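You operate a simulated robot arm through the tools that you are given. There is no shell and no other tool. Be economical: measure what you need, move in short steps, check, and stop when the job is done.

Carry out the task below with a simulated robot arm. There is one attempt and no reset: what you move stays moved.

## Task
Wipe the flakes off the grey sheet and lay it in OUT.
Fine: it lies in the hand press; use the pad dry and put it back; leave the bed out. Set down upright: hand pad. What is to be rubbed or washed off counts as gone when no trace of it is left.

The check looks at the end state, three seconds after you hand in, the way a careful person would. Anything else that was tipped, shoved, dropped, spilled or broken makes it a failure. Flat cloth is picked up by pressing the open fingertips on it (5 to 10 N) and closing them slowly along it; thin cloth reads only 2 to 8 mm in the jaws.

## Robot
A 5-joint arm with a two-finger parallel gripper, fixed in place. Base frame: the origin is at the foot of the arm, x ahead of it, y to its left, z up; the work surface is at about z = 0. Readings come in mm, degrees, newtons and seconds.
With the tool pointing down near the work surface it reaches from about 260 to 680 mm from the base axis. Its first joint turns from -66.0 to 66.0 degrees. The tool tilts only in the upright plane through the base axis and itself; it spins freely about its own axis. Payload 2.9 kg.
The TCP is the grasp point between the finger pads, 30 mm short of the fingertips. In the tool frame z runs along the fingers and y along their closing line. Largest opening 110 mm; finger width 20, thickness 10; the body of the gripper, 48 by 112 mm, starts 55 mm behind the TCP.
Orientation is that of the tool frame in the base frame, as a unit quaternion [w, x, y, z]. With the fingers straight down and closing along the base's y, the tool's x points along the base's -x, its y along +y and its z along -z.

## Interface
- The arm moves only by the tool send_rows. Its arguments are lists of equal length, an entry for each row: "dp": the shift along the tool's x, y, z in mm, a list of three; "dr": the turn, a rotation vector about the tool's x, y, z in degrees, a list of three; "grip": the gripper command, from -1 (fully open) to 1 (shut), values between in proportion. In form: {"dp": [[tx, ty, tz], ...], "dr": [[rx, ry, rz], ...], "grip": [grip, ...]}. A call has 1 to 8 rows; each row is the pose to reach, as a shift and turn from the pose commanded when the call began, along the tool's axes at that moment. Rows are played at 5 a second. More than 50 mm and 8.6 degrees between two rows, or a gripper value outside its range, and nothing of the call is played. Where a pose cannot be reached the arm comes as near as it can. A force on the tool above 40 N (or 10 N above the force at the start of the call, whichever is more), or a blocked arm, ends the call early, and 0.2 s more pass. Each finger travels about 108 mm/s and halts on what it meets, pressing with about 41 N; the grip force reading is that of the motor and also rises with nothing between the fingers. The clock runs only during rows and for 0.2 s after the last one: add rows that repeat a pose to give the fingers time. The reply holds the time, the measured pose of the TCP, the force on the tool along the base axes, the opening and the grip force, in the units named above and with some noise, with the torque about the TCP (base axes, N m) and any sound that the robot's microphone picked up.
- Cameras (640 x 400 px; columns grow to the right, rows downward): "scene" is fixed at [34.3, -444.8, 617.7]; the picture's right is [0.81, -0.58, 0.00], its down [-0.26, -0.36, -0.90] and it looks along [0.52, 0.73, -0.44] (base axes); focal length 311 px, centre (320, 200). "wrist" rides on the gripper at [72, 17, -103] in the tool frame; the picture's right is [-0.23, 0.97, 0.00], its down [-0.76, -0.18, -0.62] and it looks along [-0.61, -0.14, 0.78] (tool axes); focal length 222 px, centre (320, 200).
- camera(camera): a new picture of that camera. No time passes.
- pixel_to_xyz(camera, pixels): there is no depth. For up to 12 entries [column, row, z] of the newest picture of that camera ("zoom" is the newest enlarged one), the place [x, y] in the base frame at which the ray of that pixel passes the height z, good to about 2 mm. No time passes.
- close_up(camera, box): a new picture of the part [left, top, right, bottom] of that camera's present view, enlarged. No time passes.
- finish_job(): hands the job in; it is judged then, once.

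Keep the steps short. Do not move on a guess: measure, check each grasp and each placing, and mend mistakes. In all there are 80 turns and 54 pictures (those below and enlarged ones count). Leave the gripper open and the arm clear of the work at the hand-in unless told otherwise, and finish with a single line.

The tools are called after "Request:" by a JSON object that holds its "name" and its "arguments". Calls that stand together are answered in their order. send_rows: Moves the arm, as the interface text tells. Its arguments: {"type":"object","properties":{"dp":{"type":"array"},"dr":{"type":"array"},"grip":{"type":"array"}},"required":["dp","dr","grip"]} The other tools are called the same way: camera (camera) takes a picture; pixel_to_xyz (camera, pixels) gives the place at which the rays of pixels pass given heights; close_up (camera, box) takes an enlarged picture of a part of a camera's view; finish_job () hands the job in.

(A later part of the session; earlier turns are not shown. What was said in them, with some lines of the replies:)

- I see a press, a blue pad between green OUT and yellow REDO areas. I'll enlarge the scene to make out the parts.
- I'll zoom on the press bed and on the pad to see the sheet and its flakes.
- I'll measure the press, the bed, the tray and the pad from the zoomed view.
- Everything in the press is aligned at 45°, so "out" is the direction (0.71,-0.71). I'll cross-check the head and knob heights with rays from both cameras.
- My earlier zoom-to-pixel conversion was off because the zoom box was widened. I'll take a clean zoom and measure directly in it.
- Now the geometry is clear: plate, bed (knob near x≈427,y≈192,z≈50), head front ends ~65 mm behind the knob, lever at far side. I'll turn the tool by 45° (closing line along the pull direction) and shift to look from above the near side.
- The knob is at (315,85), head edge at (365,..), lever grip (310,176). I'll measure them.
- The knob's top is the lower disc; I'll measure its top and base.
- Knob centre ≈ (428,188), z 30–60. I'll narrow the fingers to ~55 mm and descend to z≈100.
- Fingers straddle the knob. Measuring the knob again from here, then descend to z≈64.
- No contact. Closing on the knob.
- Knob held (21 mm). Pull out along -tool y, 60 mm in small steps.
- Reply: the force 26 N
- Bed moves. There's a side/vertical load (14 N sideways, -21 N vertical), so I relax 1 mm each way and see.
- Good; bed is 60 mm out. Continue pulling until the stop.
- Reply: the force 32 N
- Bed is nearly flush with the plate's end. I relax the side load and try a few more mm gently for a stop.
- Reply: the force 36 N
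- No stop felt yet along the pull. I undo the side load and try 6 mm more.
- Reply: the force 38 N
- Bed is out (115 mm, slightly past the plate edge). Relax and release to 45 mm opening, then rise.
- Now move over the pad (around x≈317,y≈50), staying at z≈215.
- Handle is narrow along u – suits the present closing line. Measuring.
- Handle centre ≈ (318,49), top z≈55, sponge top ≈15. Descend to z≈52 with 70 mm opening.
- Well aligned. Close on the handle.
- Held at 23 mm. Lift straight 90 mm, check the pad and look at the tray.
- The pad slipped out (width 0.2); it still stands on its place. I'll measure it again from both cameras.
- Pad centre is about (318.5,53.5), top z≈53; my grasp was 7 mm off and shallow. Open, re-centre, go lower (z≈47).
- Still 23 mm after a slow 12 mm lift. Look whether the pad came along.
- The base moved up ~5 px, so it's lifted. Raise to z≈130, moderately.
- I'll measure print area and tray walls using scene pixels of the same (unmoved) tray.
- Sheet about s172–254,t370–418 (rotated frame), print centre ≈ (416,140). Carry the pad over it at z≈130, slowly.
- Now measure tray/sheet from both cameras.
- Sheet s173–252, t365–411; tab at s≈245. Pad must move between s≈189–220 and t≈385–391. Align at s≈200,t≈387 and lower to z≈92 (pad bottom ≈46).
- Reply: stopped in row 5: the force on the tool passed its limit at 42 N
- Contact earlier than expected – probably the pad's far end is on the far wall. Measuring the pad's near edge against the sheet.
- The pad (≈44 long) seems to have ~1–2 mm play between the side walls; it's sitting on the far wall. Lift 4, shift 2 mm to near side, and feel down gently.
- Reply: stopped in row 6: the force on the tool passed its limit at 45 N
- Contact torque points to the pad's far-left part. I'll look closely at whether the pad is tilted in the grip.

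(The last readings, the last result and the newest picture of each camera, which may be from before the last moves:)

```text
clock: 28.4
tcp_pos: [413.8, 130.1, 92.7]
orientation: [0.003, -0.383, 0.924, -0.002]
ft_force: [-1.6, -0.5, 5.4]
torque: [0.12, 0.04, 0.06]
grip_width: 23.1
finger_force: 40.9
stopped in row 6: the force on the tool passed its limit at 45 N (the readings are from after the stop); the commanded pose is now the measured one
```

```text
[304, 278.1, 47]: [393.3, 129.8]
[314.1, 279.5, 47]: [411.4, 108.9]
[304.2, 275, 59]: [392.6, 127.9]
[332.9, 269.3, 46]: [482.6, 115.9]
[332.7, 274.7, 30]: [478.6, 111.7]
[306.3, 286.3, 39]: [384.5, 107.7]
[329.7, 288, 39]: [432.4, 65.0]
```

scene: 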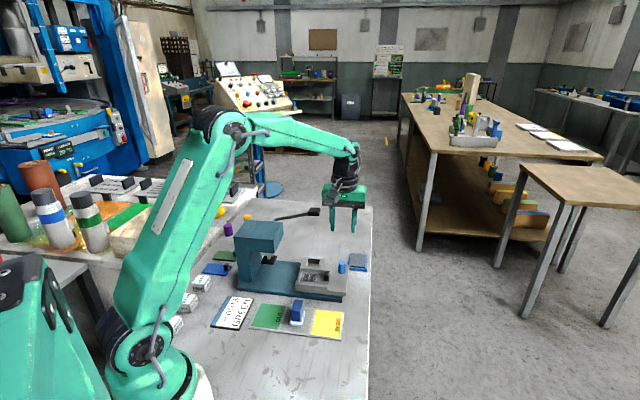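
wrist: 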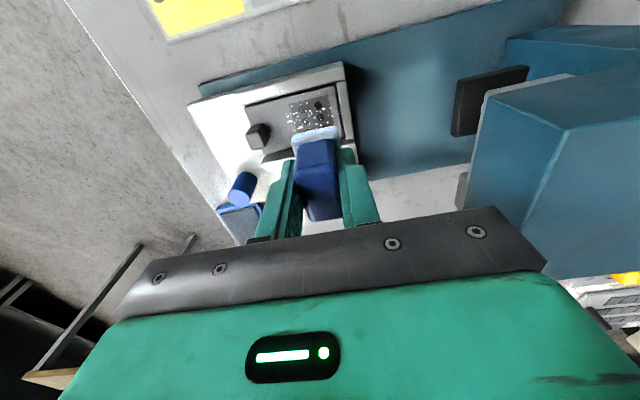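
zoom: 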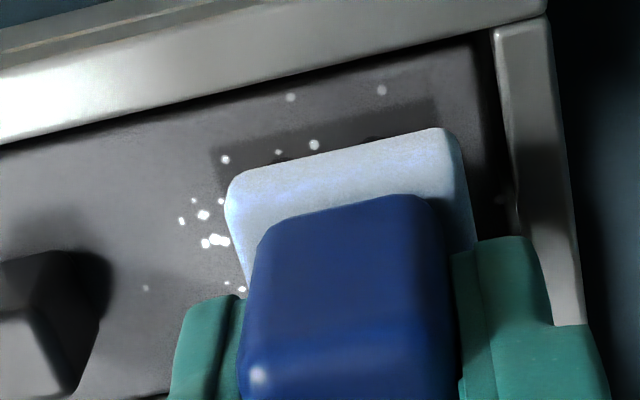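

Near edge is at t≈366, with the near wall at ≈361: there's room. Lift 4, shift another 2.5 mm to the near side, descend gently.

Request:
{"name": "send_rows", "arguments": {"dp": [[0, 0, -4], [2.5, 0, -4], [2.5, 0, -2], [2.5, 0, 0], [2.5, 0, 1.5], [2.5, 0, 3], [2.5, 0, 4.5], [2.5, 0, 4.5]], "dr": [[0, 0, 0], [0, 0, 0], [0, 0, 0], [0, 0, 0], [0, 0, 0], [0, 0, 0], [0, 0, 0], [0, 0, 0]], "grip": [1, 1, 1, 1, 1, 1, 1, 1]}}

```text
clock: 30.2
tcp_pos: [413.9, 130.0, 87.7]
orientation: [0.002, -0.382, 0.924, 0.001]
ft_force: [0.0, 0.3, -0.6]
torque: [-0.02, -0.02, -0.01]
grip_width: 23.3
finger_force: 40.4
```

Passed the wall, no contact at 87.7. Continue gently to find the sheet.

Request:
{"name": "send_rows", "arguments": {"dp": [[0, 0, 1.5], [0, 0, 3], [0, 0, 4.5], [0, 0, 6], [0, 0, 7.5], [0, 0, 9]], "dr": [[0, 0, 0], [0, 0, 0], [0, 0, 0], [0, 0, 0], [0, 0, 0], [0, 0, 0]], "grip": [1, 1, 1, 1, 1, 1]}}

```text
clock: 31.6
tcp_pos: [414.4, 129.8, 79.5]
orientation: [0.004, -0.382, 0.924, 0.0]
ft_force: [-5.7, -1.9, 20.5]
torque: [-0.16, 0.32, -0.03]
grip_width: 23.2
finger_force: 40.7
```

On the sheet with 20 N. Ease 0.6 mm and stroke along the sheet: first to the tab side, then to the end wall.

Request:
{"name": "send_rows", "arguments": {"dp": [[0, 0, -0.6], [0, -6, -0.6], [0, -12, -0.6], [0, -6, -0.6], [0, 0, -0.6], [0, 5, -0.6], [0, 9, -0.6], [0, 9, -0.6]], "dr": [[0, 0, 0], [0, 0, 0], [0, 0, 0], [0, 0, 0], [0, 0, 0], [0, 0, 0], [0, 0, 0], [0, 0, 0]], "grip": [1, 1, 1, 1, 1, 1, 1, 1]}}

Request:
{"name": "close_up", "arguments": {"camera": "wrist", "box": [250, 100, 370, 190]}}

```text
clock: 33.4
tcp_pos: [407.0, 135.7, 78.8]
orientation: [0.004, -0.382, 0.924, 0.0]
ft_force: [1.7, 0.1, 30.7]
torque: [-0.07, 0.06, 0.0]
grip_width: 22.7
finger_force: 41.3
```

```text
4.44 times, centred on (310, 145) of wrist
```

zoom: 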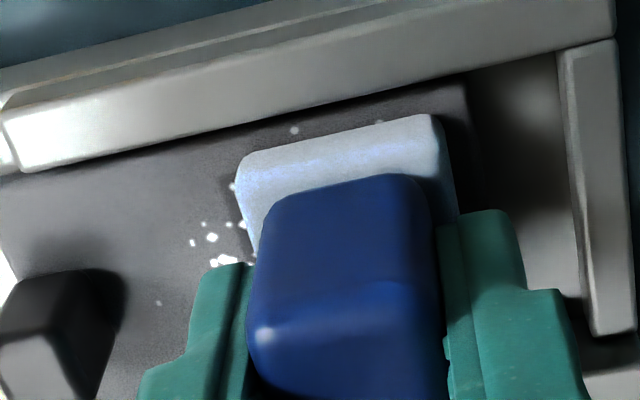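

The sheet slid toward the open end under the pad. So wiping strokes must go toward the end wall only. I'll measure the sheet and flakes now.

Request:
{"name": "pixel_to_xyz", "arguments": {"camera": "zoom", "pixels": [[468, 88, 32], [558, 60, 32], [120, 300, 32], [158, 303, 32], [192, 243, 32], [295, 130, 32], [380, 122, 32], [100, 155, 32], [240, 160, 45], [435, 118, 45]]}}

Request:
{"name": "close_up", "arguments": {"camera": "scene", "box": [290, 245, 346, 295]}}

```text
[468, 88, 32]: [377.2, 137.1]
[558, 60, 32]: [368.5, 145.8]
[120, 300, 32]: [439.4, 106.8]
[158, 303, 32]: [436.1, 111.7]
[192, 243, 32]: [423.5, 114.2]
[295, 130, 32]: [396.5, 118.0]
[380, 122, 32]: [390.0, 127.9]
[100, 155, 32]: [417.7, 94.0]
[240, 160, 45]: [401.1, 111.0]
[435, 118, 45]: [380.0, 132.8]
```

```text
8.00 times, centred on (318, 270) of scene
```

zoom: 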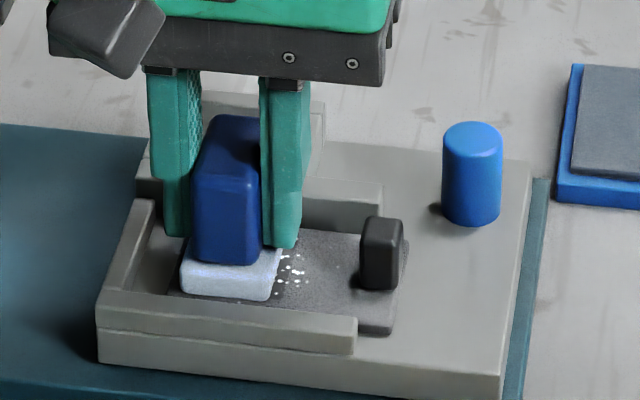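

The bed itself slid ~15 mm back (too much pressure; it's free). I'll use light pressure from now on, and re-pull the bed later. Lift 22 mm and look at the sheet.

Request:
{"name": "send_rows", "arguments": {"dp": [[0, 0, -5], [0, 0, -15], [0, 0, -30], [0, 0, -45], [0, 0, -45]], "dr": [[0, 0, 0], [0, 0, 0], [0, 0, 0], [0, 0, 0], [0, 0, 0]], "grip": [1, 1, 1, 1, 1]}}

Request:
{"name": "close_up", "arguments": {"camera": "scene", "box": [280, 235, 350, 295]}}

```text
clock: 34.6
tcp_pos: [406.7, 136.1, 123.3]
orientation: [0.002, -0.382, 0.924, 0.0]
ft_force: [-0.2, -0.1, -0.9]
torque: [0.0, 0.0, 0.03]
grip_width: 22.9
finger_force: 41.2
```

```text
6.67 times, centred on (315, 265) of scene
```

zoom: 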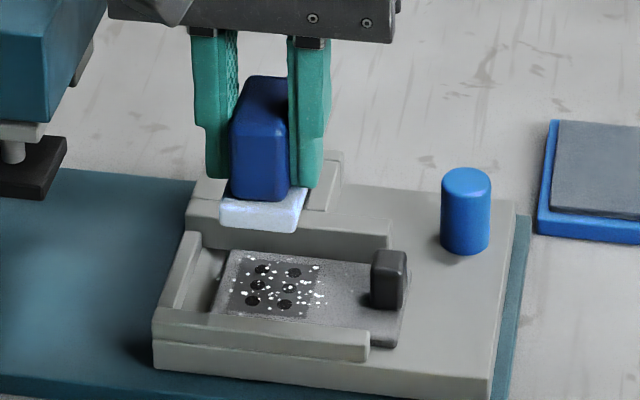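

The flakes are still there: the sheet just rode along with the pad. Better: turn the pad 90° and rub crosswise (along v) where the side walls brace the sheet. First measure the sheet, and rise/turn.

Request:
{"name": "pixel_to_xyz", "arguments": {"camera": "zoom", "pixels": [[228, 250, 32], [213, 312, 32], [395, 347, 32], [407, 270, 32], [372, 300, 32], [388, 308, 32], [325, 297, 32], [230, 290, 32], [268, 252, 32], [370, 360, 40], [388, 250, 32], [183, 270, 40]]}}

Request:
{"name": "send_rows", "arguments": {"dp": [[0, 0, -10], [0, 0, -20], [0, 0, -20], [0, 0, -20], [0, 0, -20], [0, 0, -20], [0, 0, -20]], "dr": [[0, 0, -7.5], [0, 0, -15], [0, 0, -22.5], [0, 0, -30], [0, 0, -37.5], [0, 0, -45], [0, 0, -45]], "grip": [1, 1, 1, 1, 1, 1, 1]}}

Request:
{"name": "send_rows", "arguments": {"dp": [[0, 0, 0], [0, 0, 0], [0, 0, 0], [0, 0, 0], [0, 0, 0], [0, 0, 0], [0, 0, 0]], "dr": [[0, 0, -7.5], [0, 0, -15], [0, 0, -22.5], [0, 0, -30], [0, 0, -37.5], [0, 0, -45], [0, 0, -45]], "grip": [1, 1, 1, 1, 1, 1, 1]}}

Request:
{"name": "camera", "arguments": {"camera": "wrist"}}

```text
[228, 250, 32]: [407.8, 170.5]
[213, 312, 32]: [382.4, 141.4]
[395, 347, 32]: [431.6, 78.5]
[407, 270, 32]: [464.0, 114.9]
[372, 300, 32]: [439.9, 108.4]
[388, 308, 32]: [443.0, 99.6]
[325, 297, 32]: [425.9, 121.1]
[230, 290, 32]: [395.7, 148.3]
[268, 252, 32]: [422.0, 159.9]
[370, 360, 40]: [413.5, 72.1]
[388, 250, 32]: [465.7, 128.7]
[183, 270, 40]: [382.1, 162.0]
```

```text
clock: 36.2
tcp_pos: [406.2, 135.8, 143.4]
orientation: [0.003, -0.707, 0.707, -0.001]
ft_force: [-0.5, -0.2, -0.6]
torque: [0.01, -0.01, 0.01]
grip_width: 23.2
finger_force: 41.2
```

```text
clock: 37.8
tcp_pos: [406.2, 135.1, 142.7]
orientation: [-0.002, 0.924, -0.382, 0.002]
ft_force: [0.7, -0.1, -1.0]
torque: [-0.03, 0.02, -0.02]
grip_width: 23.2
finger_force: 41.0
```

```text
16 pictures are left
```

wrist: 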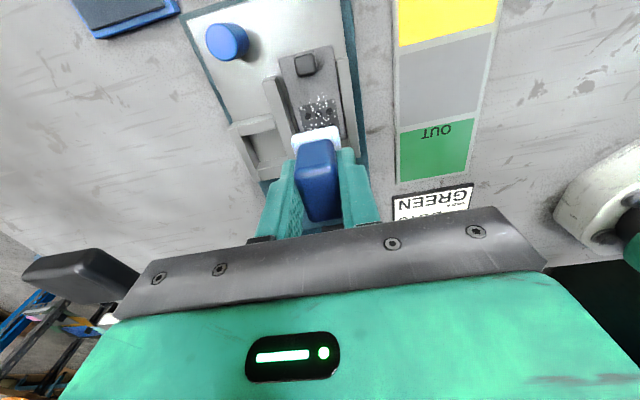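

Turned. Now TCP s≈192, t≈383; shift 3 mm to the middle (t≈386) and descend to z≈86.

Request:
{"name": "send_rows", "arguments": {"dp": [[0, -3, 0], [0, -3, 20], [0, -3, 40], [0, -3, 50], [0, -3, 54], [0, -3, 57], [0, -3, 57]], "dr": [[0, 0, 0], [0, 0, 0], [0, 0, 0], [0, 0, 0], [0, 0, 0], [0, 0, 0], [0, 0, 0]], "grip": [1, 1, 1, 1, 1, 1, 1]}}

Request:
{"name": "send_rows", "arguments": {"dp": [[0, 0, 1], [0, 0, 2], [0, 0, 3], [0, 0, 4], [0, 0, 4.5], [0, 0, 5], [0, 0, 5.5]], "dr": [[0, 0, 0], [0, 0, 0], [0, 0, 0], [0, 0, 0], [0, 0, 0], [0, 0, 0], [0, 0, 0]], "grip": [1, 1, 1, 1, 1, 1, 1]}}

```text
clock: 39.4
tcp_pos: [407.9, 135.8, 85.9]
orientation: [-0.001, 0.924, -0.383, 0.002]
ft_force: [0.6, -0.7, 0.8]
torque: [-0.05, -0.01, -0.02]
grip_width: 23.1
finger_force: 41.1
```

```text
clock: 41.0
tcp_pos: [409.2, 137.3, 80.7]
orientation: [-0.002, 0.924, -0.383, 0.002]
ft_force: [-0.6, 0.6, -0.3]
torque: [0.01, 0.01, 0.01]
grip_width: 22.9
finger_force: 41.4
```

Free to 80.7. Continue in half-millimetre steps.

Request:
{"name": "send_rows", "arguments": {"dp": [[0, 0, 0.5], [0, 0, 1], [0, 0, 1.5], [0, 0, 1.5]], "dr": [[0, 0, 0], [0, 0, 0], [0, 0, 0], [0, 0, 0]], "grip": [1, 1, 1, 1]}}

```text
clock: 42.0
tcp_pos: [408.6, 139.3, 79.8]
orientation: [-0.002, 0.924, -0.383, 0.001]
ft_force: [-0.4, 0.7, 3.1]
torque: [-0.01, 0.08, 0.01]
grip_width: 22.8
finger_force: 40.8
```

Contact (3 N). Press 0.6 mm more and rub crosswise ±6 mm.

Request:
{"name": "send_rows", "arguments": {"dp": [[0, 0, 0.6], [0, 4, 0.6], [0, 7, 0.6], [0, 0, 0.6], [0, -7, 0.6], [0, 0, 0.6], [0, 7, 0.6], [0, 0, 0.6]], "dr": [[0, 0, 0], [0, 0, 0], [0, 0, 0], [0, 0, 0], [0, 0, 0], [0, 0, 0], [0, 0, 0], [0, 0, 0]], "grip": [1, 1, 1, 1, 1, 1, 1, 1]}}

Request:
{"name": "close_up", "arguments": {"camera": "wrist", "box": [200, 0, 400, 180]}}

```text
clock: 43.8
tcp_pos: [407.1, 137.7, 79.4]
orientation: [-0.001, 0.924, -0.383, 0.001]
ft_force: [-6.6, -6.2, 22.6]
torque: [-0.29, 0.26, -0.03]
grip_width: 22.6
finger_force: 41.3
```

```text
2.22 times, centred on (300, 90) of wrist
```

zoom: 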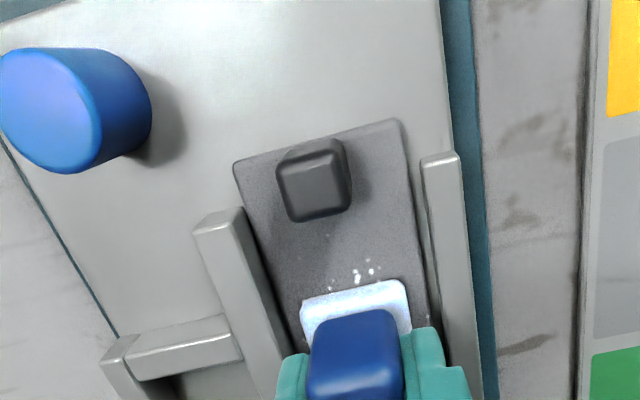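

Works: flakes around the pad's area are clearing. More cross strokes reaching both side edges.

Request:
{"name": "send_rows", "arguments": {"dp": [[0, -5, -0.2], [0, -9, -0.2], [0, -3, -0.2], [0, 3, -0.2], [0, 6, -0.2], [0, 0, -0.2], [0, -8, -0.2], [0, 0, -0.2]], "dr": [[0, 0, 0], [0, 0, 0], [0, 0, 0], [0, 0, 0], [0, 0, 0], [0, 0, 0], [0, 0, 0], [0, 0, 0]], "grip": [1, 1, 1, 1, 1, 1, 1, 1]}}

Request:
{"name": "send_rows", "arguments": {"dp": [[0, 0, -4], [8, 0, -4], [16, 0, -4], [19, 0, -4], [19, 0, -2], [19, 0, -1], [19, 0, -0.3], [19, 0, 0]], "dr": [[0, 0, 0], [0, 0, 0], [0, 0, 0], [0, 0, 0], [0, 0, 0], [0, 0, 0], [0, 0, 0], [0, 0, 0]], "grip": [1, 1, 1, 1, 1, 1, 1, 1]}}

```text
clock: 45.6
tcp_pos: [410.5, 137.7, 79.3]
orientation: [-0.002, 0.924, -0.383, 0.003]
ft_force: [1.7, 2.0, 3.7]
torque: [0.08, 0.03, 0.01]
grip_width: 23.2
finger_force: 40.7
```

```text
clock: 47.4
tcp_pos: [423.0, 124.0, 79.3]
orientation: [-0.002, 0.923, -0.384, 0.002]
ft_force: [-1.2, -0.4, 6.0]
torque: [0.01, 0.16, -0.06]
grip_width: 22.8
finger_force: 41.1
```

Now over the tab-side flakes with 6 N. Cross strokes here.

Request:
{"name": "send_rows", "arguments": {"dp": [[0, 0, 0.4], [0, 6, 0.4], [0, 0, 0.4], [0, -8, 0.4], [0, 0, 0.4], [0, 6, 0.4], [0, -8, 0.4], [0, 0, 0.4]], "dr": [[0, 0, 0], [0, 0, 0], [0, 0, 0], [0, 0, 0], [0, 0, 0], [0, 0, 0], [0, 0, 0], [0, 0, 0]], "grip": [1, 1, 1, 1, 1, 1, 1, 1]}}

Request:
{"name": "close_up", "arguments": {"camera": "wrist", "box": [240, 40, 380, 170]}}

```text
clock: 49.2
tcp_pos: [422.6, 125.0, 78.4]
orientation: [-0.003, 0.924, -0.383, 0.004]
ft_force: [4.2, 4.0, 15.4]
torque: [0.21, -0.05, -0.04]
grip_width: 23.2
finger_force: 41.4
```

```text
3.08 times, centred on (310, 105) of wrist
```

zoom: 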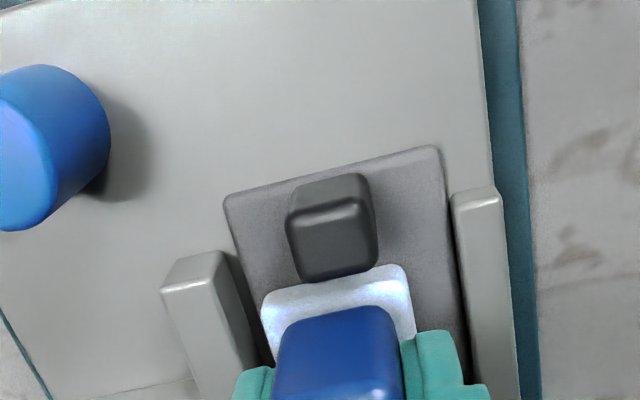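

No flakes visible around. One more rub, then lift and inspect.

Request:
{"name": "send_rows", "arguments": {"dp": [[0, 6, 0], [0, -2, 0], [0, -9, 0], [0, -2, 0], [0, 6, 0], [0, 0, 0], [0, 0, -6], [0, 0, -30]], "dr": [[0, 0, 0], [0, 0, 0], [0, 0, 0], [0, 0, 0], [0, 0, 0], [0, 0, 0], [0, 0, 0], [0, 0, 0]], "grip": [1, 1, 1, 1, 1, 1, 1, 1]}}

Request:
{"name": "send_rows", "arguments": {"dp": [[0, 0, -20], [10, -20, -40], [20, -40, -40], [20, -40, -40]], "dr": [[0, 0, 0], [0, 0, 0], [0, 0, 0], [0, 0, 0]], "grip": [1, 1, 1, 1]}}

Request:
{"name": "close_up", "arguments": {"camera": "scene", "box": [290, 255, 346, 295]}}

```text
clock: 51.0
tcp_pos: [421.7, 124.1, 110.5]
orientation: [-0.001, 0.924, -0.384, 0.001]
ft_force: [-0.2, 0.2, -1.1]
torque: [-0.02, 0.02, -0.03]
grip_width: 22.8
finger_force: 40.8
```

```text
clock: 52.0
tcp_pos: [464.0, 135.9, 146.7]
orientation: [-0.003, 0.924, -0.383, 0.002]
ft_force: [0.3, -0.5, -0.8]
torque: [0.0, 0.02, -0.01]
grip_width: 23.0
finger_force: 41.5
```

```text
10.00 times, centred on (318, 275) of scene
```

zoom: 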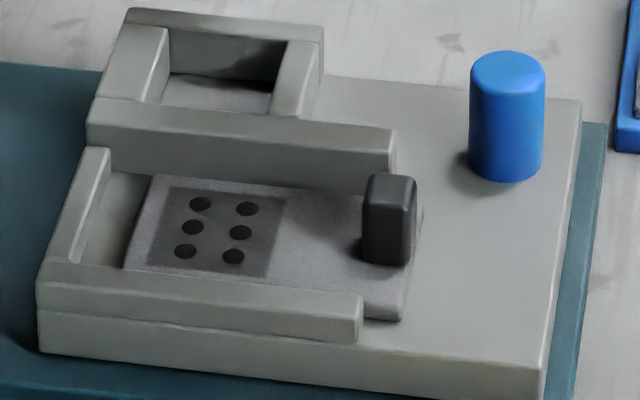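

The sheet is clean; print intact. Note tab position, then turn the pad back 90° and return it.

Request:
{"name": "pixel_to_xyz", "arguments": {"camera": "zoom", "pixels": [[392, 188, 60], [385, 260, 34], [128, 265, 32], [152, 177, 32], [395, 318, 32], [362, 262, 33], [408, 267, 33]]}}

Request:
{"name": "send_rows", "arguments": {"dp": [[0, 0, 0], [0, 0, 0], [0, 0, 0], [0, 0, 0], [0, 0, 0], [0, 0, 0], [0, 0, 0]], "dr": [[0, 0, 7.5], [0, 0, 15], [0, 0, 22.5], [0, 0, 30], [0, 0, 37.5], [0, 0, 45], [0, 0, 45]], "grip": [1, 1, 1, 1, 1, 1, 1]}}

Request:
{"name": "send_rows", "arguments": {"dp": [[0, 0, 0], [0, 0, 0], [0, 0, 0], [0, 0, 0], [0, 0, 0], [0, 0, 0], [0, 0, 0]], "dr": [[0, 0, 7.5], [0, 0, 15], [0, 0, 22.5], [0, 0, 30], [0, 0, 37.5], [0, 0, 45], [0, 0, 45]], "grip": [1, 1, 1, 1, 1, 1, 1]}}

```text
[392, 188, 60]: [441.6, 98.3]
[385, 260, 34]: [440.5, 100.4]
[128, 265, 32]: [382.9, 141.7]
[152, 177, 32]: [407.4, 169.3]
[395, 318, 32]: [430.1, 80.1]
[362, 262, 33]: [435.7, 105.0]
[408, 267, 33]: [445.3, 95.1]
```

```text
clock: 53.6
tcp_pos: [465.3, 139.3, 149.2]
orientation: [0.002, -0.706, 0.709, -0.001]
ft_force: [0.1, -0.5, 0.0]
torque: [-0.02, 0.01, 0.01]
grip_width: 23.1
finger_force: 41.1
```

```text
clock: 55.2
tcp_pos: [464.1, 138.4, 149.1]
orientation: [0.003, -0.381, 0.925, 0.0]
ft_force: [0.6, 0.1, 0.0]
torque: [0.0, -0.01, 0.0]
grip_width: 23.2
finger_force: 40.5
```

Carry the pad back over its place (317.5,53).

Request:
{"name": "send_rows", "arguments": {"dp": [[20, 5, 0], [50, 13, 0], [85, 22, 0], [120, 32, 0], [148, 39, 0], [164, 43.5, 0], [164, 43.5, 20], [164, 43.5, 40]], "dr": [[0, 0, 0], [0, 0, 0], [0, 0, 0], [0, 0, 0], [0, 0, 0], [0, 0, 0], [0, 0, 0], [0, 0, 0]], "grip": [1, 1, 1, 1, 1, 1, 1, 1]}}

Request:
{"name": "send_rows", "arguments": {"dp": [[0, 0, 20], [0, 0, 40], [0, 0, 48], [0, 0, 53], [0, 0, 53]], "dr": [[0, 0, 0], [0, 0, 0], [0, 0, 0], [0, 0, 0], [0, 0, 0]], "grip": [1, 1, 1, 1, 1]}}

Request:
{"name": "close_up", "arguments": {"camera": "scene", "box": [252, 275, 348, 338]}}

```text
clock: 57.0
tcp_pos: [318.7, 54.2, 107.1]
orientation: [0.003, -0.382, 0.924, 0.0]
ft_force: [0.1, 0.4, -0.8]
torque: [-0.01, 0.01, -0.03]
grip_width: 22.8
finger_force: 40.9
```

```text
clock: 58.2
tcp_pos: [318.2, 52.8, 54.5]
orientation: [0.003, -0.382, 0.924, -0.001]
ft_force: [0.0, -0.8, -0.1]
torque: [-0.03, -0.02, 0.04]
grip_width: 23.1
finger_force: 40.8
```

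```text
6.35 times, centred on (300, 306) of scene
```

zoom: 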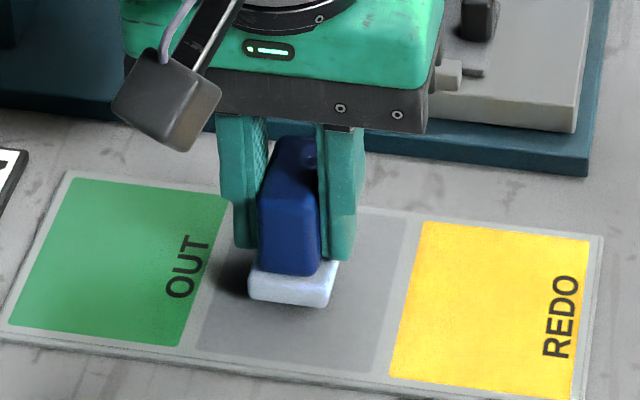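

Well placed above its spot. Feel down in 1 mm steps to contact.

Request:
{"name": "send_rows", "arguments": {"dp": [[0, 0, 1], [0, 0, 2], [0, 0, 3], [0, 0, 4], [0, 0, 5], [0, 0, 5]], "dr": [[0, 0, 0], [0, 0, 0], [0, 0, 0], [0, 0, 0], [0, 0, 0], [0, 0, 0]], "grip": [1, 1, 1, 1, 1, 1]}}

```text
clock: 59.6
tcp_pos: [318.4, 53.2, 50.2]
orientation: [0.002, -0.382, 0.924, -0.001]
ft_force: [0.4, -0.8, 0.1]
torque: [0.0, -0.02, 0.0]
grip_width: 23.0
finger_force: 41.0
```

Request:
{"name": "send_rows", "arguments": {"dp": [[0, 0, 0.7], [0, 0, 1.4], [0, 0, 2.1], [0, 0, 2.1]], "dr": [[0, 0, 0], [0, 0, 0], [0, 0, 0], [0, 0, 0]], "grip": [1, 1, 1, 1]}}

```text
clock: 60.6
tcp_pos: [318.7, 53.3, 46.9]
orientation: [0.003, -0.383, 0.924, 0.0]
ft_force: [0.0, -0.4, 0.1]
torque: [0.0, 0.01, 0.01]
grip_width: 23.3
finger_force: 40.8
```

Request:
{"name": "send_rows", "arguments": {"dp": [[0, 0, 0.7], [0, 0, 1.4], [0, 0, 1.4]], "dr": [[0, 0, 0], [0, 0, 0], [0, 0, 0]], "grip": [1, 1, 1]}}

```text
clock: 61.4
tcp_pos: [319.3, 54.4, 47.2]
orientation: [0.003, -0.382, 0.924, 0.0]
ft_force: [-1.1, 1.5, 8.0]
torque: [-0.02, 0.19, -0.01]
grip_width: 22.9
finger_force: 41.2
```

Contact (8 N). Open to ~60 mm and rise.

Request:
{"name": "send_rows", "arguments": {"dp": [[0, 0, -0.3], [0, 0, -0.3], [0, 0, -0.3], [0, 0, -20], [0, 0, -60], [0, 0, -100], [0, 0, -100]], "dr": [[0, 0, 0], [0, 0, 0], [0, 0, 0], [0, 0, 0], [0, 0, 0], [0, 0, 0], [0, 0, 0]], "grip": [0.4, 0, -0.1, -0.1, -0.1, -0.1, -0.1]}}

Request:
{"name": "camera", "arguments": {"camera": "wrist"}}

```text
clock: 63.0
tcp_pos: [318.4, 53.4, 146.6]
orientation: [0.002, -0.383, 0.924, -0.001]
ft_force: [0.2, -1.3, 0.1]
torque: [0.03, 0.0, -0.01]
grip_width: 60.4
finger_force: 0.0
```

```text
11 pictures are left
```

wrist: 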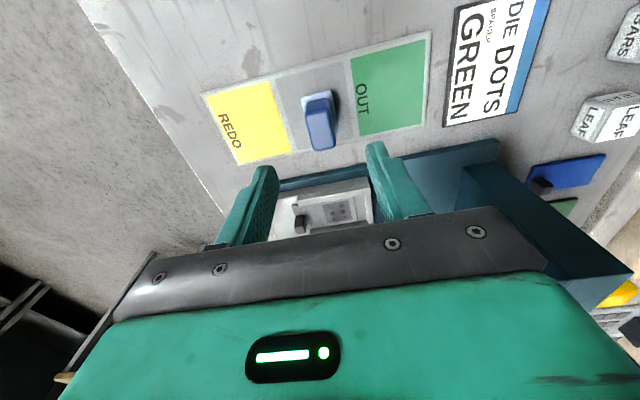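

Pad is back upright. Now go above the sheet's tab (≈442,100) with ~45 mm opening, to z≈105.

Request:
{"name": "send_rows", "arguments": {"dp": [[-20, -9, 0], [-55, -25, 0], [-90, -41, 0], [-115, -52, 0], [-120.3, -54.4, 10], [-120.3, -54.4, 40], [-120.3, -54.4, 40]], "dr": [[0, 0, 0], [0, 0, 0], [0, 0, 0], [0, 0, 0], [0, 0, 0], [0, 0, 0], [0, 0, 0]], "grip": [0.2, 0.2, 0.2, 0.2, 0.2, 0.2, 0.2]}}

Request:
{"name": "close_up", "arguments": {"camera": "wrist", "box": [220, 60, 420, 200]}}

```text
clock: 64.6
tcp_pos: [442.5, 100.1, 106.6]
orientation: [0.003, -0.382, 0.924, -0.001]
ft_force: [-0.2, 0.2, -0.4]
torque: [0.02, 0.02, 0.0]
grip_width: 44.1
finger_force: 0.1
```

```text
2.86 times, centred on (320, 130) of wrist
```

zoom: 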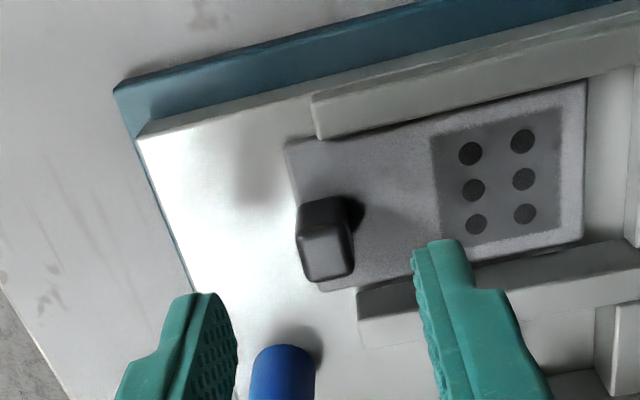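

The whole sheet is clean. Measure the tab and sheet.

Request:
{"name": "pixel_to_xyz", "arguments": {"camera": "zoom", "pixels": [[326, 250, 60], [326, 250, 56], [325, 213, 34], [285, 145, 32], [328, 292, 32], [585, 82, 32], [582, 240, 32], [300, 228, 58], [350, 222, 58], [283, 375, 60]]}}

```text
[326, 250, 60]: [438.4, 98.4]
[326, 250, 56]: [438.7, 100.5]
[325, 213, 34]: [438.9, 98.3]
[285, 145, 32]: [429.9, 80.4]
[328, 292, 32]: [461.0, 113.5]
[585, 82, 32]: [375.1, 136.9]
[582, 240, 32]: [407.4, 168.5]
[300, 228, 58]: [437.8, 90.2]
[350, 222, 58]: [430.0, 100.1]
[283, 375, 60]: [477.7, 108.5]
```

Tab centre ≈ (440,100). Fine-shift 2 mm and descend to z≈69.5.

Request:
{"name": "send_rows", "arguments": {"dp": [[1.4, 1.4, 10], [1.4, 1.4, 22], [1.4, 1.4, 32], [1.4, 1.4, 37], [1.4, 1.4, 37]], "dr": [[0, 0, 0], [0, 0, 0], [0, 0, 0], [0, 0, 0], [0, 0, 0]], "grip": [0.2, 0.2, 0.2, 0.2, 0.2]}}

Request:
{"name": "send_rows", "arguments": {"dp": [[0, 0, 0], [0, 0, 0], [0, 0, 0], [0, 0, 0], [0, 0, 0]], "dr": [[0, 0, 0], [0, 0, 0], [0, 0, 0], [0, 0, 0], [0, 0, 0]], "grip": [0.4, 0.6, 0.8, 1, 1]}}

```text
clock: 65.8
tcp_pos: [440.4, 100.0, 71.0]
orientation: [0.003, -0.381, 0.924, 0.0]
ft_force: [-0.4, -0.4, 0.3]
torque: [0.02, -0.01, 0.0]
grip_width: 44.0
finger_force: 0.0
```

```text
clock: 67.0
tcp_pos: [441.8, 100.4, 70.3]
orientation: [0.002, -0.382, 0.924, -0.001]
ft_force: [0.2, 0.3, 0.4]
torque: [0.04, 0.0, 0.0]
grip_width: 12.8
finger_force: 40.9
```

Tab held (12.8 mm). Lift slowly 40 mm and check.

Request:
{"name": "send_rows", "arguments": {"dp": [[0, 0, -4], [0, 0, -9], [0, 0, -15], [0, 0, -24], [0, 0, -33], [0, 0, -42], [0, 0, -42]], "dr": [[0, 0, 0], [0, 0, 0], [0, 0, 0], [0, 0, 0], [0, 0, 0], [0, 0, 0], [0, 0, 0]], "grip": [1, 1, 1, 1, 1, 1, 1]}}

Request:
{"name": "close_up", "arguments": {"camera": "scene", "box": [250, 220, 370, 310]}}

```text
clock: 68.6
tcp_pos: [438.9, 99.2, 111.9]
orientation: [0.002, -0.382, 0.924, -0.001]
ft_force: [-0.4, 0.4, -0.3]
torque: [-0.04, 0.01, -0.03]
grip_width: 12.8
finger_force: 40.8
```

```text
4.44 times, centred on (310, 265) of scene
```

zoom: 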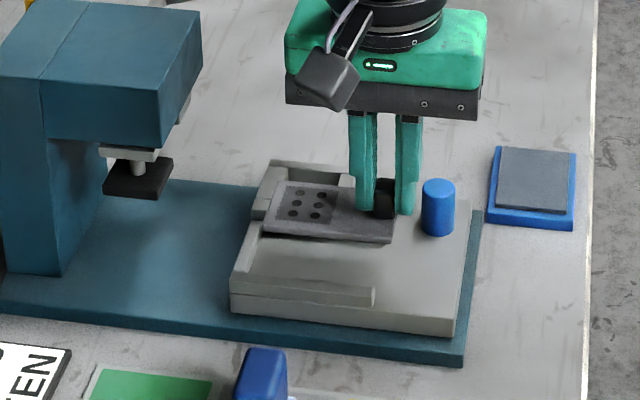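

Sheet lifted level and clean. Raise 28 mm while turning 90° (long side will run along OUT's longer side).

Request:
{"name": "send_rows", "arguments": {"dp": [[0, 0, -10], [0, 0, -20], [0, 0, -28], [0, 0, -28], [0, 0, -28], [0, 0, -28], [0, 0, -28]], "dr": [[0, 0, -7.5], [0, 0, -15], [0, 0, -22.5], [0, 0, -30], [0, 0, -37.5], [0, 0, -45], [0, 0, -45]], "grip": [1, 1, 1, 1, 1, 1, 1]}}

Request:
{"name": "send_rows", "arguments": {"dp": [[0, 0, 0], [0, 0, 0], [0, 0, 0], [0, 0, 0], [0, 0, 0], [0, 0, 0], [0, 0, 0]], "dr": [[0, 0, -7.5], [0, 0, -15], [0, 0, -22.5], [0, 0, -30], [0, 0, -37.5], [0, 0, -45], [0, 0, -45]], "grip": [1, 1, 1, 1, 1, 1, 1]}}

Request:
{"name": "send_rows", "arguments": {"dp": [[-15, 10, 0], [-40, 28, 0], [-65, 45, 0], [-90, 62, 0], [-110, 76, 0], [-121.8, 84.1, 0], [-121.8, 84.1, 0]], "dr": [[0, 0, 0], [0, 0, 0], [0, 0, 0], [0, 0, 0], [0, 0, 0], [0, 0, 0], [0, 0, 0]], "grip": [1, 1, 1, 1, 1, 1, 1]}}

Request:
{"name": "camera", "arguments": {"camera": "scene"}}

```text
clock: 70.2
tcp_pos: [438.1, 99.7, 139.6]
orientation: [0.003, -0.707, 0.707, -0.001]
ft_force: [-0.4, 0.2, -0.1]
torque: [0.01, -0.02, -0.01]
grip_width: 12.5
finger_force: 40.5
```

```text
clock: 71.8
tcp_pos: [439.4, 100.1, 140.1]
orientation: [-0.001, 0.924, -0.383, 0.001]
ft_force: [-0.2, 0.4, -0.9]
torque: [0.0, -0.01, 0.02]
grip_width: 12.6
finger_force: 40.4
```

```text
clock: 73.4
tcp_pos: [293.9, 126.3, 138.9]
orientation: [-0.001, 0.923, -0.384, 0.002]
ft_force: [-0.5, 0.3, -0.6]
torque: [0.03, 0.0, 0.03]
grip_width: 12.7
finger_force: 40.9
```

```text
8 pictures are left
```

scene: 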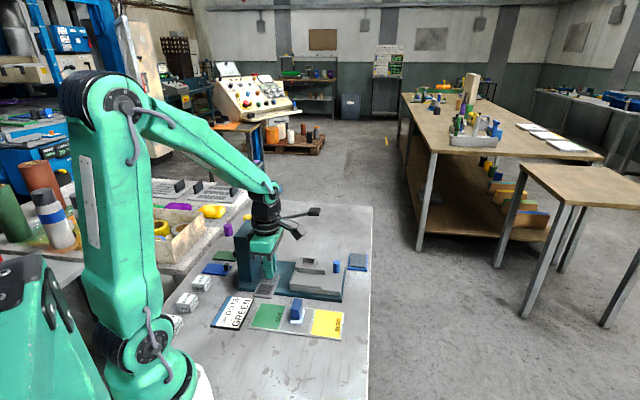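

Descend to z≈56, then look.

Request:
{"name": "send_rows", "arguments": {"dp": [[0, 0, 20], [0, 0, 40], [0, 0, 60], [0, 0, 75], [0, 0, 83], [0, 0, 83]], "dr": [[0, 0, 0], [0, 0, 0], [0, 0, 0], [0, 0, 0], [0, 0, 0], [0, 0, 0]], "grip": [1, 1, 1, 1, 1, 1]}}

Request:
{"name": "close_up", "arguments": {"camera": "scene", "box": [220, 265, 330, 340]}}

```text
clock: 74.8
tcp_pos: [295.7, 125.3, 56.9]
orientation: [-0.002, 0.924, -0.383, 0.002]
ft_force: [0.5, 0.0, 0.2]
torque: [0.02, -0.02, -0.04]
grip_width: 12.5
finger_force: 41.3
```

```text
5.33 times, centred on (275, 302) of scene
```

zoom: 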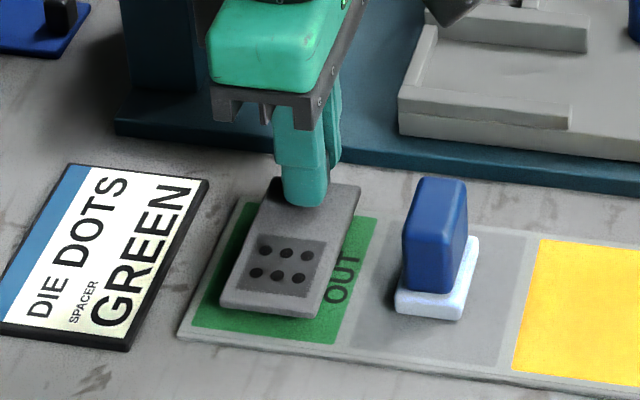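

Request:
{"name": "pixel_to_xyz", "arguments": {"camera": "zoom", "pixels": [[222, 303, 20], [320, 316, 20], [360, 187, 23], [222, 303, 16], [320, 316, 16], [190, 325, 3], [335, 343, 3], [378, 218, 3], [235, 203, 3]]}}

```text
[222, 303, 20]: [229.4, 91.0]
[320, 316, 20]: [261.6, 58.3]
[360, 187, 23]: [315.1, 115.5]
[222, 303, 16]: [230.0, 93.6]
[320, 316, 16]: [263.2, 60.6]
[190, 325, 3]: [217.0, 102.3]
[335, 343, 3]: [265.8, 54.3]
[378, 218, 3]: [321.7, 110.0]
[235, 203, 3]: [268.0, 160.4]
```

Sheet spans t226–304, same as OUT; in s I shift 5 mm to centre. Then feel down.

Request:
{"name": "send_rows", "arguments": {"dp": [[-3, 0, 3], [-5, 0, 6], [-5, 0, 9], [-5, 0, 11], [-5, 0, 12.5], [-5, 0, 14], [-5, 0, 14]], "dr": [[0, 0, 0], [0, 0, 0], [0, 0, 0], [0, 0, 0], [0, 0, 0], [0, 0, 0], [0, 0, 0]], "grip": [1, 1, 1, 1, 1, 1, 1]}}

Request:
{"name": "send_rows", "arguments": {"dp": [[0, 0, 1], [0, 0, 2], [0, 0, 3], [0, 0, 3]], "dr": [[0, 0, 0], [0, 0, 0], [0, 0, 0], [0, 0, 0]], "grip": [1, 1, 1, 1]}}

```text
clock: 76.2
tcp_pos: [292.9, 131.0, 43.7]
orientation: [-0.001, 0.924, -0.382, 0.002]
ft_force: [-1.8, -1.4, 9.3]
torque: [-0.04, 0.28, -0.01]
grip_width: 12.6
finger_force: 40.7
stopped in row 7: the force on the tool passed its limit at 44 N (the readings are from after the stop); the commanded pose is now the measured one
```

```text
clock: 76.8
tcp_pos: [293.9, 130.2, 43.3]
orientation: [-0.003, 0.924, -0.383, 0.002]
ft_force: [-0.7, -1.3, 9.3]
torque: [-0.08, 0.28, -0.01]
grip_width: 12.4
finger_force: 41.2
stopped in row 2: the force on the tool passed its limit at 44 N (the readings are from after the stop); the commanded pose is now the measured one
```

On the card (stop at z≈43). Open slowly and rise.

Request:
{"name": "send_rows", "arguments": {"dp": [[0, 0, -0.5], [0, 0, -0.5], [0, 0, -0.5], [0, 0, -0.5], [0, 0, -20], [0, 0, -60], [0, 0, -100], [0, 0, -100]], "dr": [[0, 0, 0], [0, 0, 0], [0, 0, 0], [0, 0, 0], [0, 0, 0], [0, 0, 0], [0, 0, 0], [0, 0, 0]], "grip": [0.7, 0.5, 0.3, 0.3, 0.3, 0.3, 0.3, 0.3]}}

Request:
{"name": "close_up", "arguments": {"camera": "scene", "box": [220, 265, 330, 340]}}

```text
clock: 78.6
tcp_pos: [292.6, 130.5, 144.7]
orientation: [-0.003, 0.924, -0.383, 0.002]
ft_force: [0.1, 0.0, -0.5]
torque: [0.0, -0.05, -0.01]
grip_width: 38.5
finger_force: 0.1
```

```text
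5.33 times, centred on (275, 302) of scene
```

zoom: 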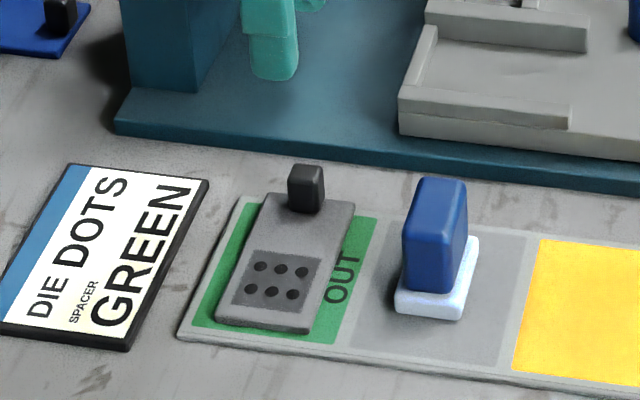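

Sheet lies flat in OUT. Now the bed must be re-pulled ~15 mm. Measure the knob.

Request:
{"name": "camera", "arguments": {"camera": "scene"}}

Request:
{"name": "pixel_to_xyz", "arguments": {"camera": "scene", "pixels": [[336.7, 262.5, 60], [336.7, 272, 32]]}}

```text
5 pictures are left
```

scene: 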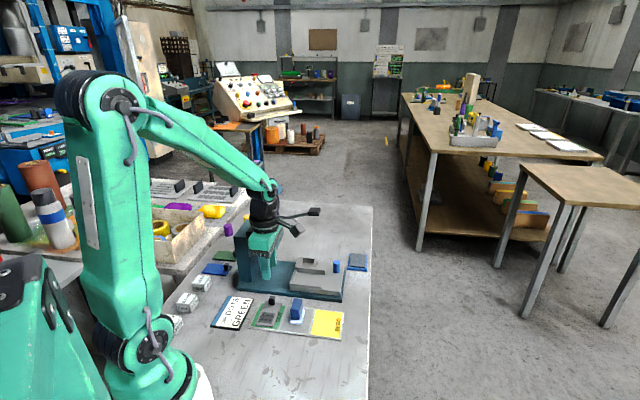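

```text
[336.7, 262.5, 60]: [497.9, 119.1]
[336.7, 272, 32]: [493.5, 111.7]
```

Knob ≈ (498,119). Travel there at z≈165 with 60 mm opening.

Request:
{"name": "send_rows", "arguments": {"dp": [[25, -15, -20], [55, -40, -20], [85, -67, -20], [115, -95, -20], [138, -120, -20], [153.4, -138, -20], [153.4, -138, -20]], "dr": [[0, 0, 0], [0, 0, 0], [0, 0, 0], [0, 0, 0], [0, 0, 0], [0, 0, 0], [0, 0, 0]], "grip": [-0.1, -0.1, -0.1, -0.1, -0.1, -0.1, -0.1]}}

Request:
{"name": "camera", "arguments": {"camera": "wrist"}}

```text
clock: 80.2
tcp_pos: [496.6, 119.1, 167.4]
orientation: [-0.003, 0.924, -0.382, 0.003]
ft_force: [-0.3, 0.4, 0.7]
torque: [0.0, 0.03, -0.03]
grip_width: 60.5
finger_force: 0.1
```

```text
4 pictures are left
```

wrist: 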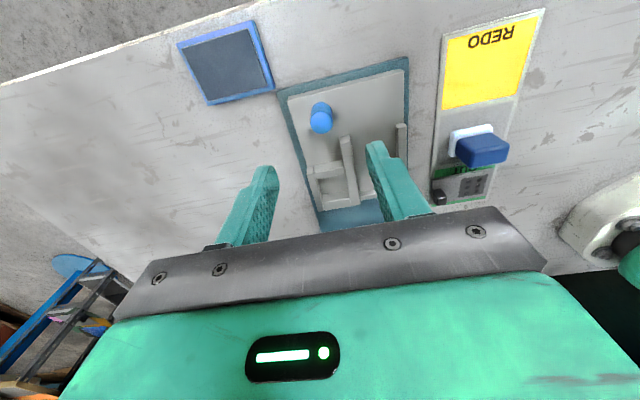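

Request:
{"name": "pixel_to_xyz", "arguments": {"camera": "wrist", "pixels": [[320, 123, 60], [321, 110, 32], [237, 105, 10], [404, 57, 30], [411, 58, 10]]}}

```text
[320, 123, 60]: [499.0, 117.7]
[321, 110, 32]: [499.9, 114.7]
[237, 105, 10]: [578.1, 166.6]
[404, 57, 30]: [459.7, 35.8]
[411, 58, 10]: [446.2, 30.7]
```

Knob at (499,117.5); shift 2.8 mm, descend to z≈67 and close.

Request:
{"name": "send_rows", "arguments": {"dp": [[2.8, 0, 30], [2.8, 0, 60], [2.8, 0, 85], [2.8, 0, 100], [2.8, 0, 100]], "dr": [[0, 0, 0], [0, 0, 0], [0, 0, 0], [0, 0, 0], [0, 0, 0]], "grip": [-0.1, -0.1, -0.1, -0.1, -0.1]}}

Request:
{"name": "send_rows", "arguments": {"dp": [[0, 0, 0], [0, 0, 0], [0, 0, 0], [0, 0, 0], [0, 0, 0]], "dr": [[0, 0, 0], [0, 0, 0], [0, 0, 0], [0, 0, 0], [0, 0, 0]], "grip": [0.2, 0.4, 0.7, 1, 1]}}

```text
clock: 81.4
tcp_pos: [501.2, 117.8, 64.0]
orientation: [-0.002, 0.924, -0.383, 0.003]
ft_force: [0.3, -0.4, -0.2]
torque: [0.01, 0.0, -0.01]
grip_width: 60.5
finger_force: 0.0
```

```text
clock: 82.6
tcp_pos: [500.0, 115.5, 63.4]
orientation: [-0.001, 0.924, -0.383, 0.0]
ft_force: [-21.8, -22.6, 7.2]
torque: [-0.19, -0.75, 0.1]
grip_width: 21.8
finger_force: 44.8
```

Held (21.8), with side load −31 N; relax 0.8 mm that way, then pull 12 mm out.

Request:
{"name": "send_rows", "arguments": {"dp": [[0, 1, 0], [0, 1, 0], [3, 1, 0], [6, 1, 0], [9, 1, 0], [12, 1, 0], [13, 1, 0], [13, 1, 0]], "dr": [[0, 0, 0], [0, 0, 0], [0, 0, 0], [0, 0, 0], [0, 0, 0], [0, 0, 0], [0, 0, 0], [0, 0, 0]], "grip": [1, 1, 1, 1, 1, 1, 1, 1]}}

```text
clock: 84.4
tcp_pos: [507.9, 107.1, 63.2]
orientation: [0.0, 0.924, -0.382, 0.001]
ft_force: [-11.0, -10.7, -4.3]
torque: [-0.06, 1.33, 0.08]
grip_width: 21.4
finger_force: 45.3
```

Bed is back to the full-out position. Open and rise clear.

Request:
{"name": "send_rows", "arguments": {"dp": [[0, 0.4, 0], [0, 0.4, 0], [0, 0.4, 0], [0, 0.4, -40], [0, 0.4, -85], [0, 0.4, -130], [0, 0.4, -160]], "dr": [[0, 0, 0], [0, 0, 0], [0, 0, 0], [0, 0, 0], [0, 0, 0], [0, 0, 0], [0, 0, 0]], "grip": [0.5, 0, 0, 0, 0, 0, 0]}}

Request:
{"name": "close_up", "arguments": {"camera": "scene", "box": [216, 215, 376, 340]}}

```text
clock: 86.0
tcp_pos: [507.6, 105.0, 225.6]
orientation: [-0.002, 0.924, -0.383, 0.002]
ft_force: [-0.9, -0.3, 0.0]
torque: [-0.03, -0.03, -0.02]
grip_width: 55.1
finger_force: 0.0
```

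```text
3.20 times, centred on (296, 278) of scene
```

zoom: 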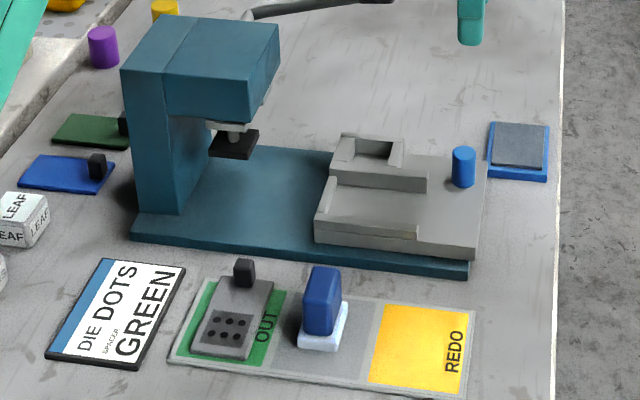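

Everything looks placed. One last check of the sheet surface.

Request:
{"name": "close_up", "arguments": {"camera": "scene", "box": [256, 292, 312, 330]}}

Request:
{"name": "send_rows", "arguments": {"dp": [[0, 0, -20], [0, 0, -20]], "dr": [[0, 0, 0], [0, 0, 0]], "grip": [-1, -1]}}

```text
10.53 times, centred on (284, 311) of scene
```

zoom: 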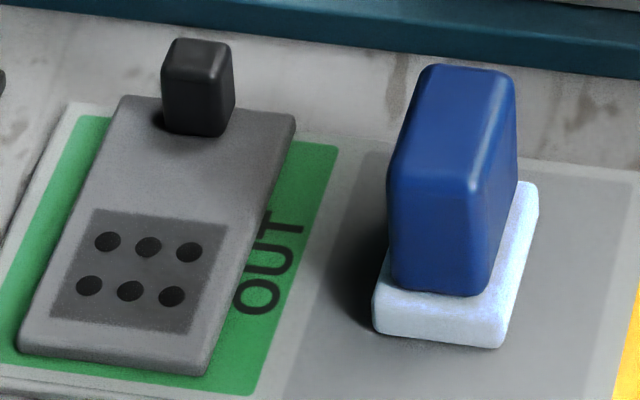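

```text
clock: 86.6
tcp_pos: [508.2, 105.0, 246.5]
orientation: [-0.002, 0.924, -0.383, 0.003]
ft_force: [0.2, 0.3, -0.5]
torque: [0.04, -0.01, -0.03]
grip_width: 110.2
finger_force: 0.1
```

The sheet is clean and flat in OUT, the pad is upright at its place, the bed is out, and the gripper is open and clear. Handing in.

Request:
{"name": "finish_job", "arguments": {}}

```text
The job is handed in.
```

The grey sheet is wiped clean with the dry pad and lies flat in OUT, the pad is back upright in its place, and the press bed is left out.
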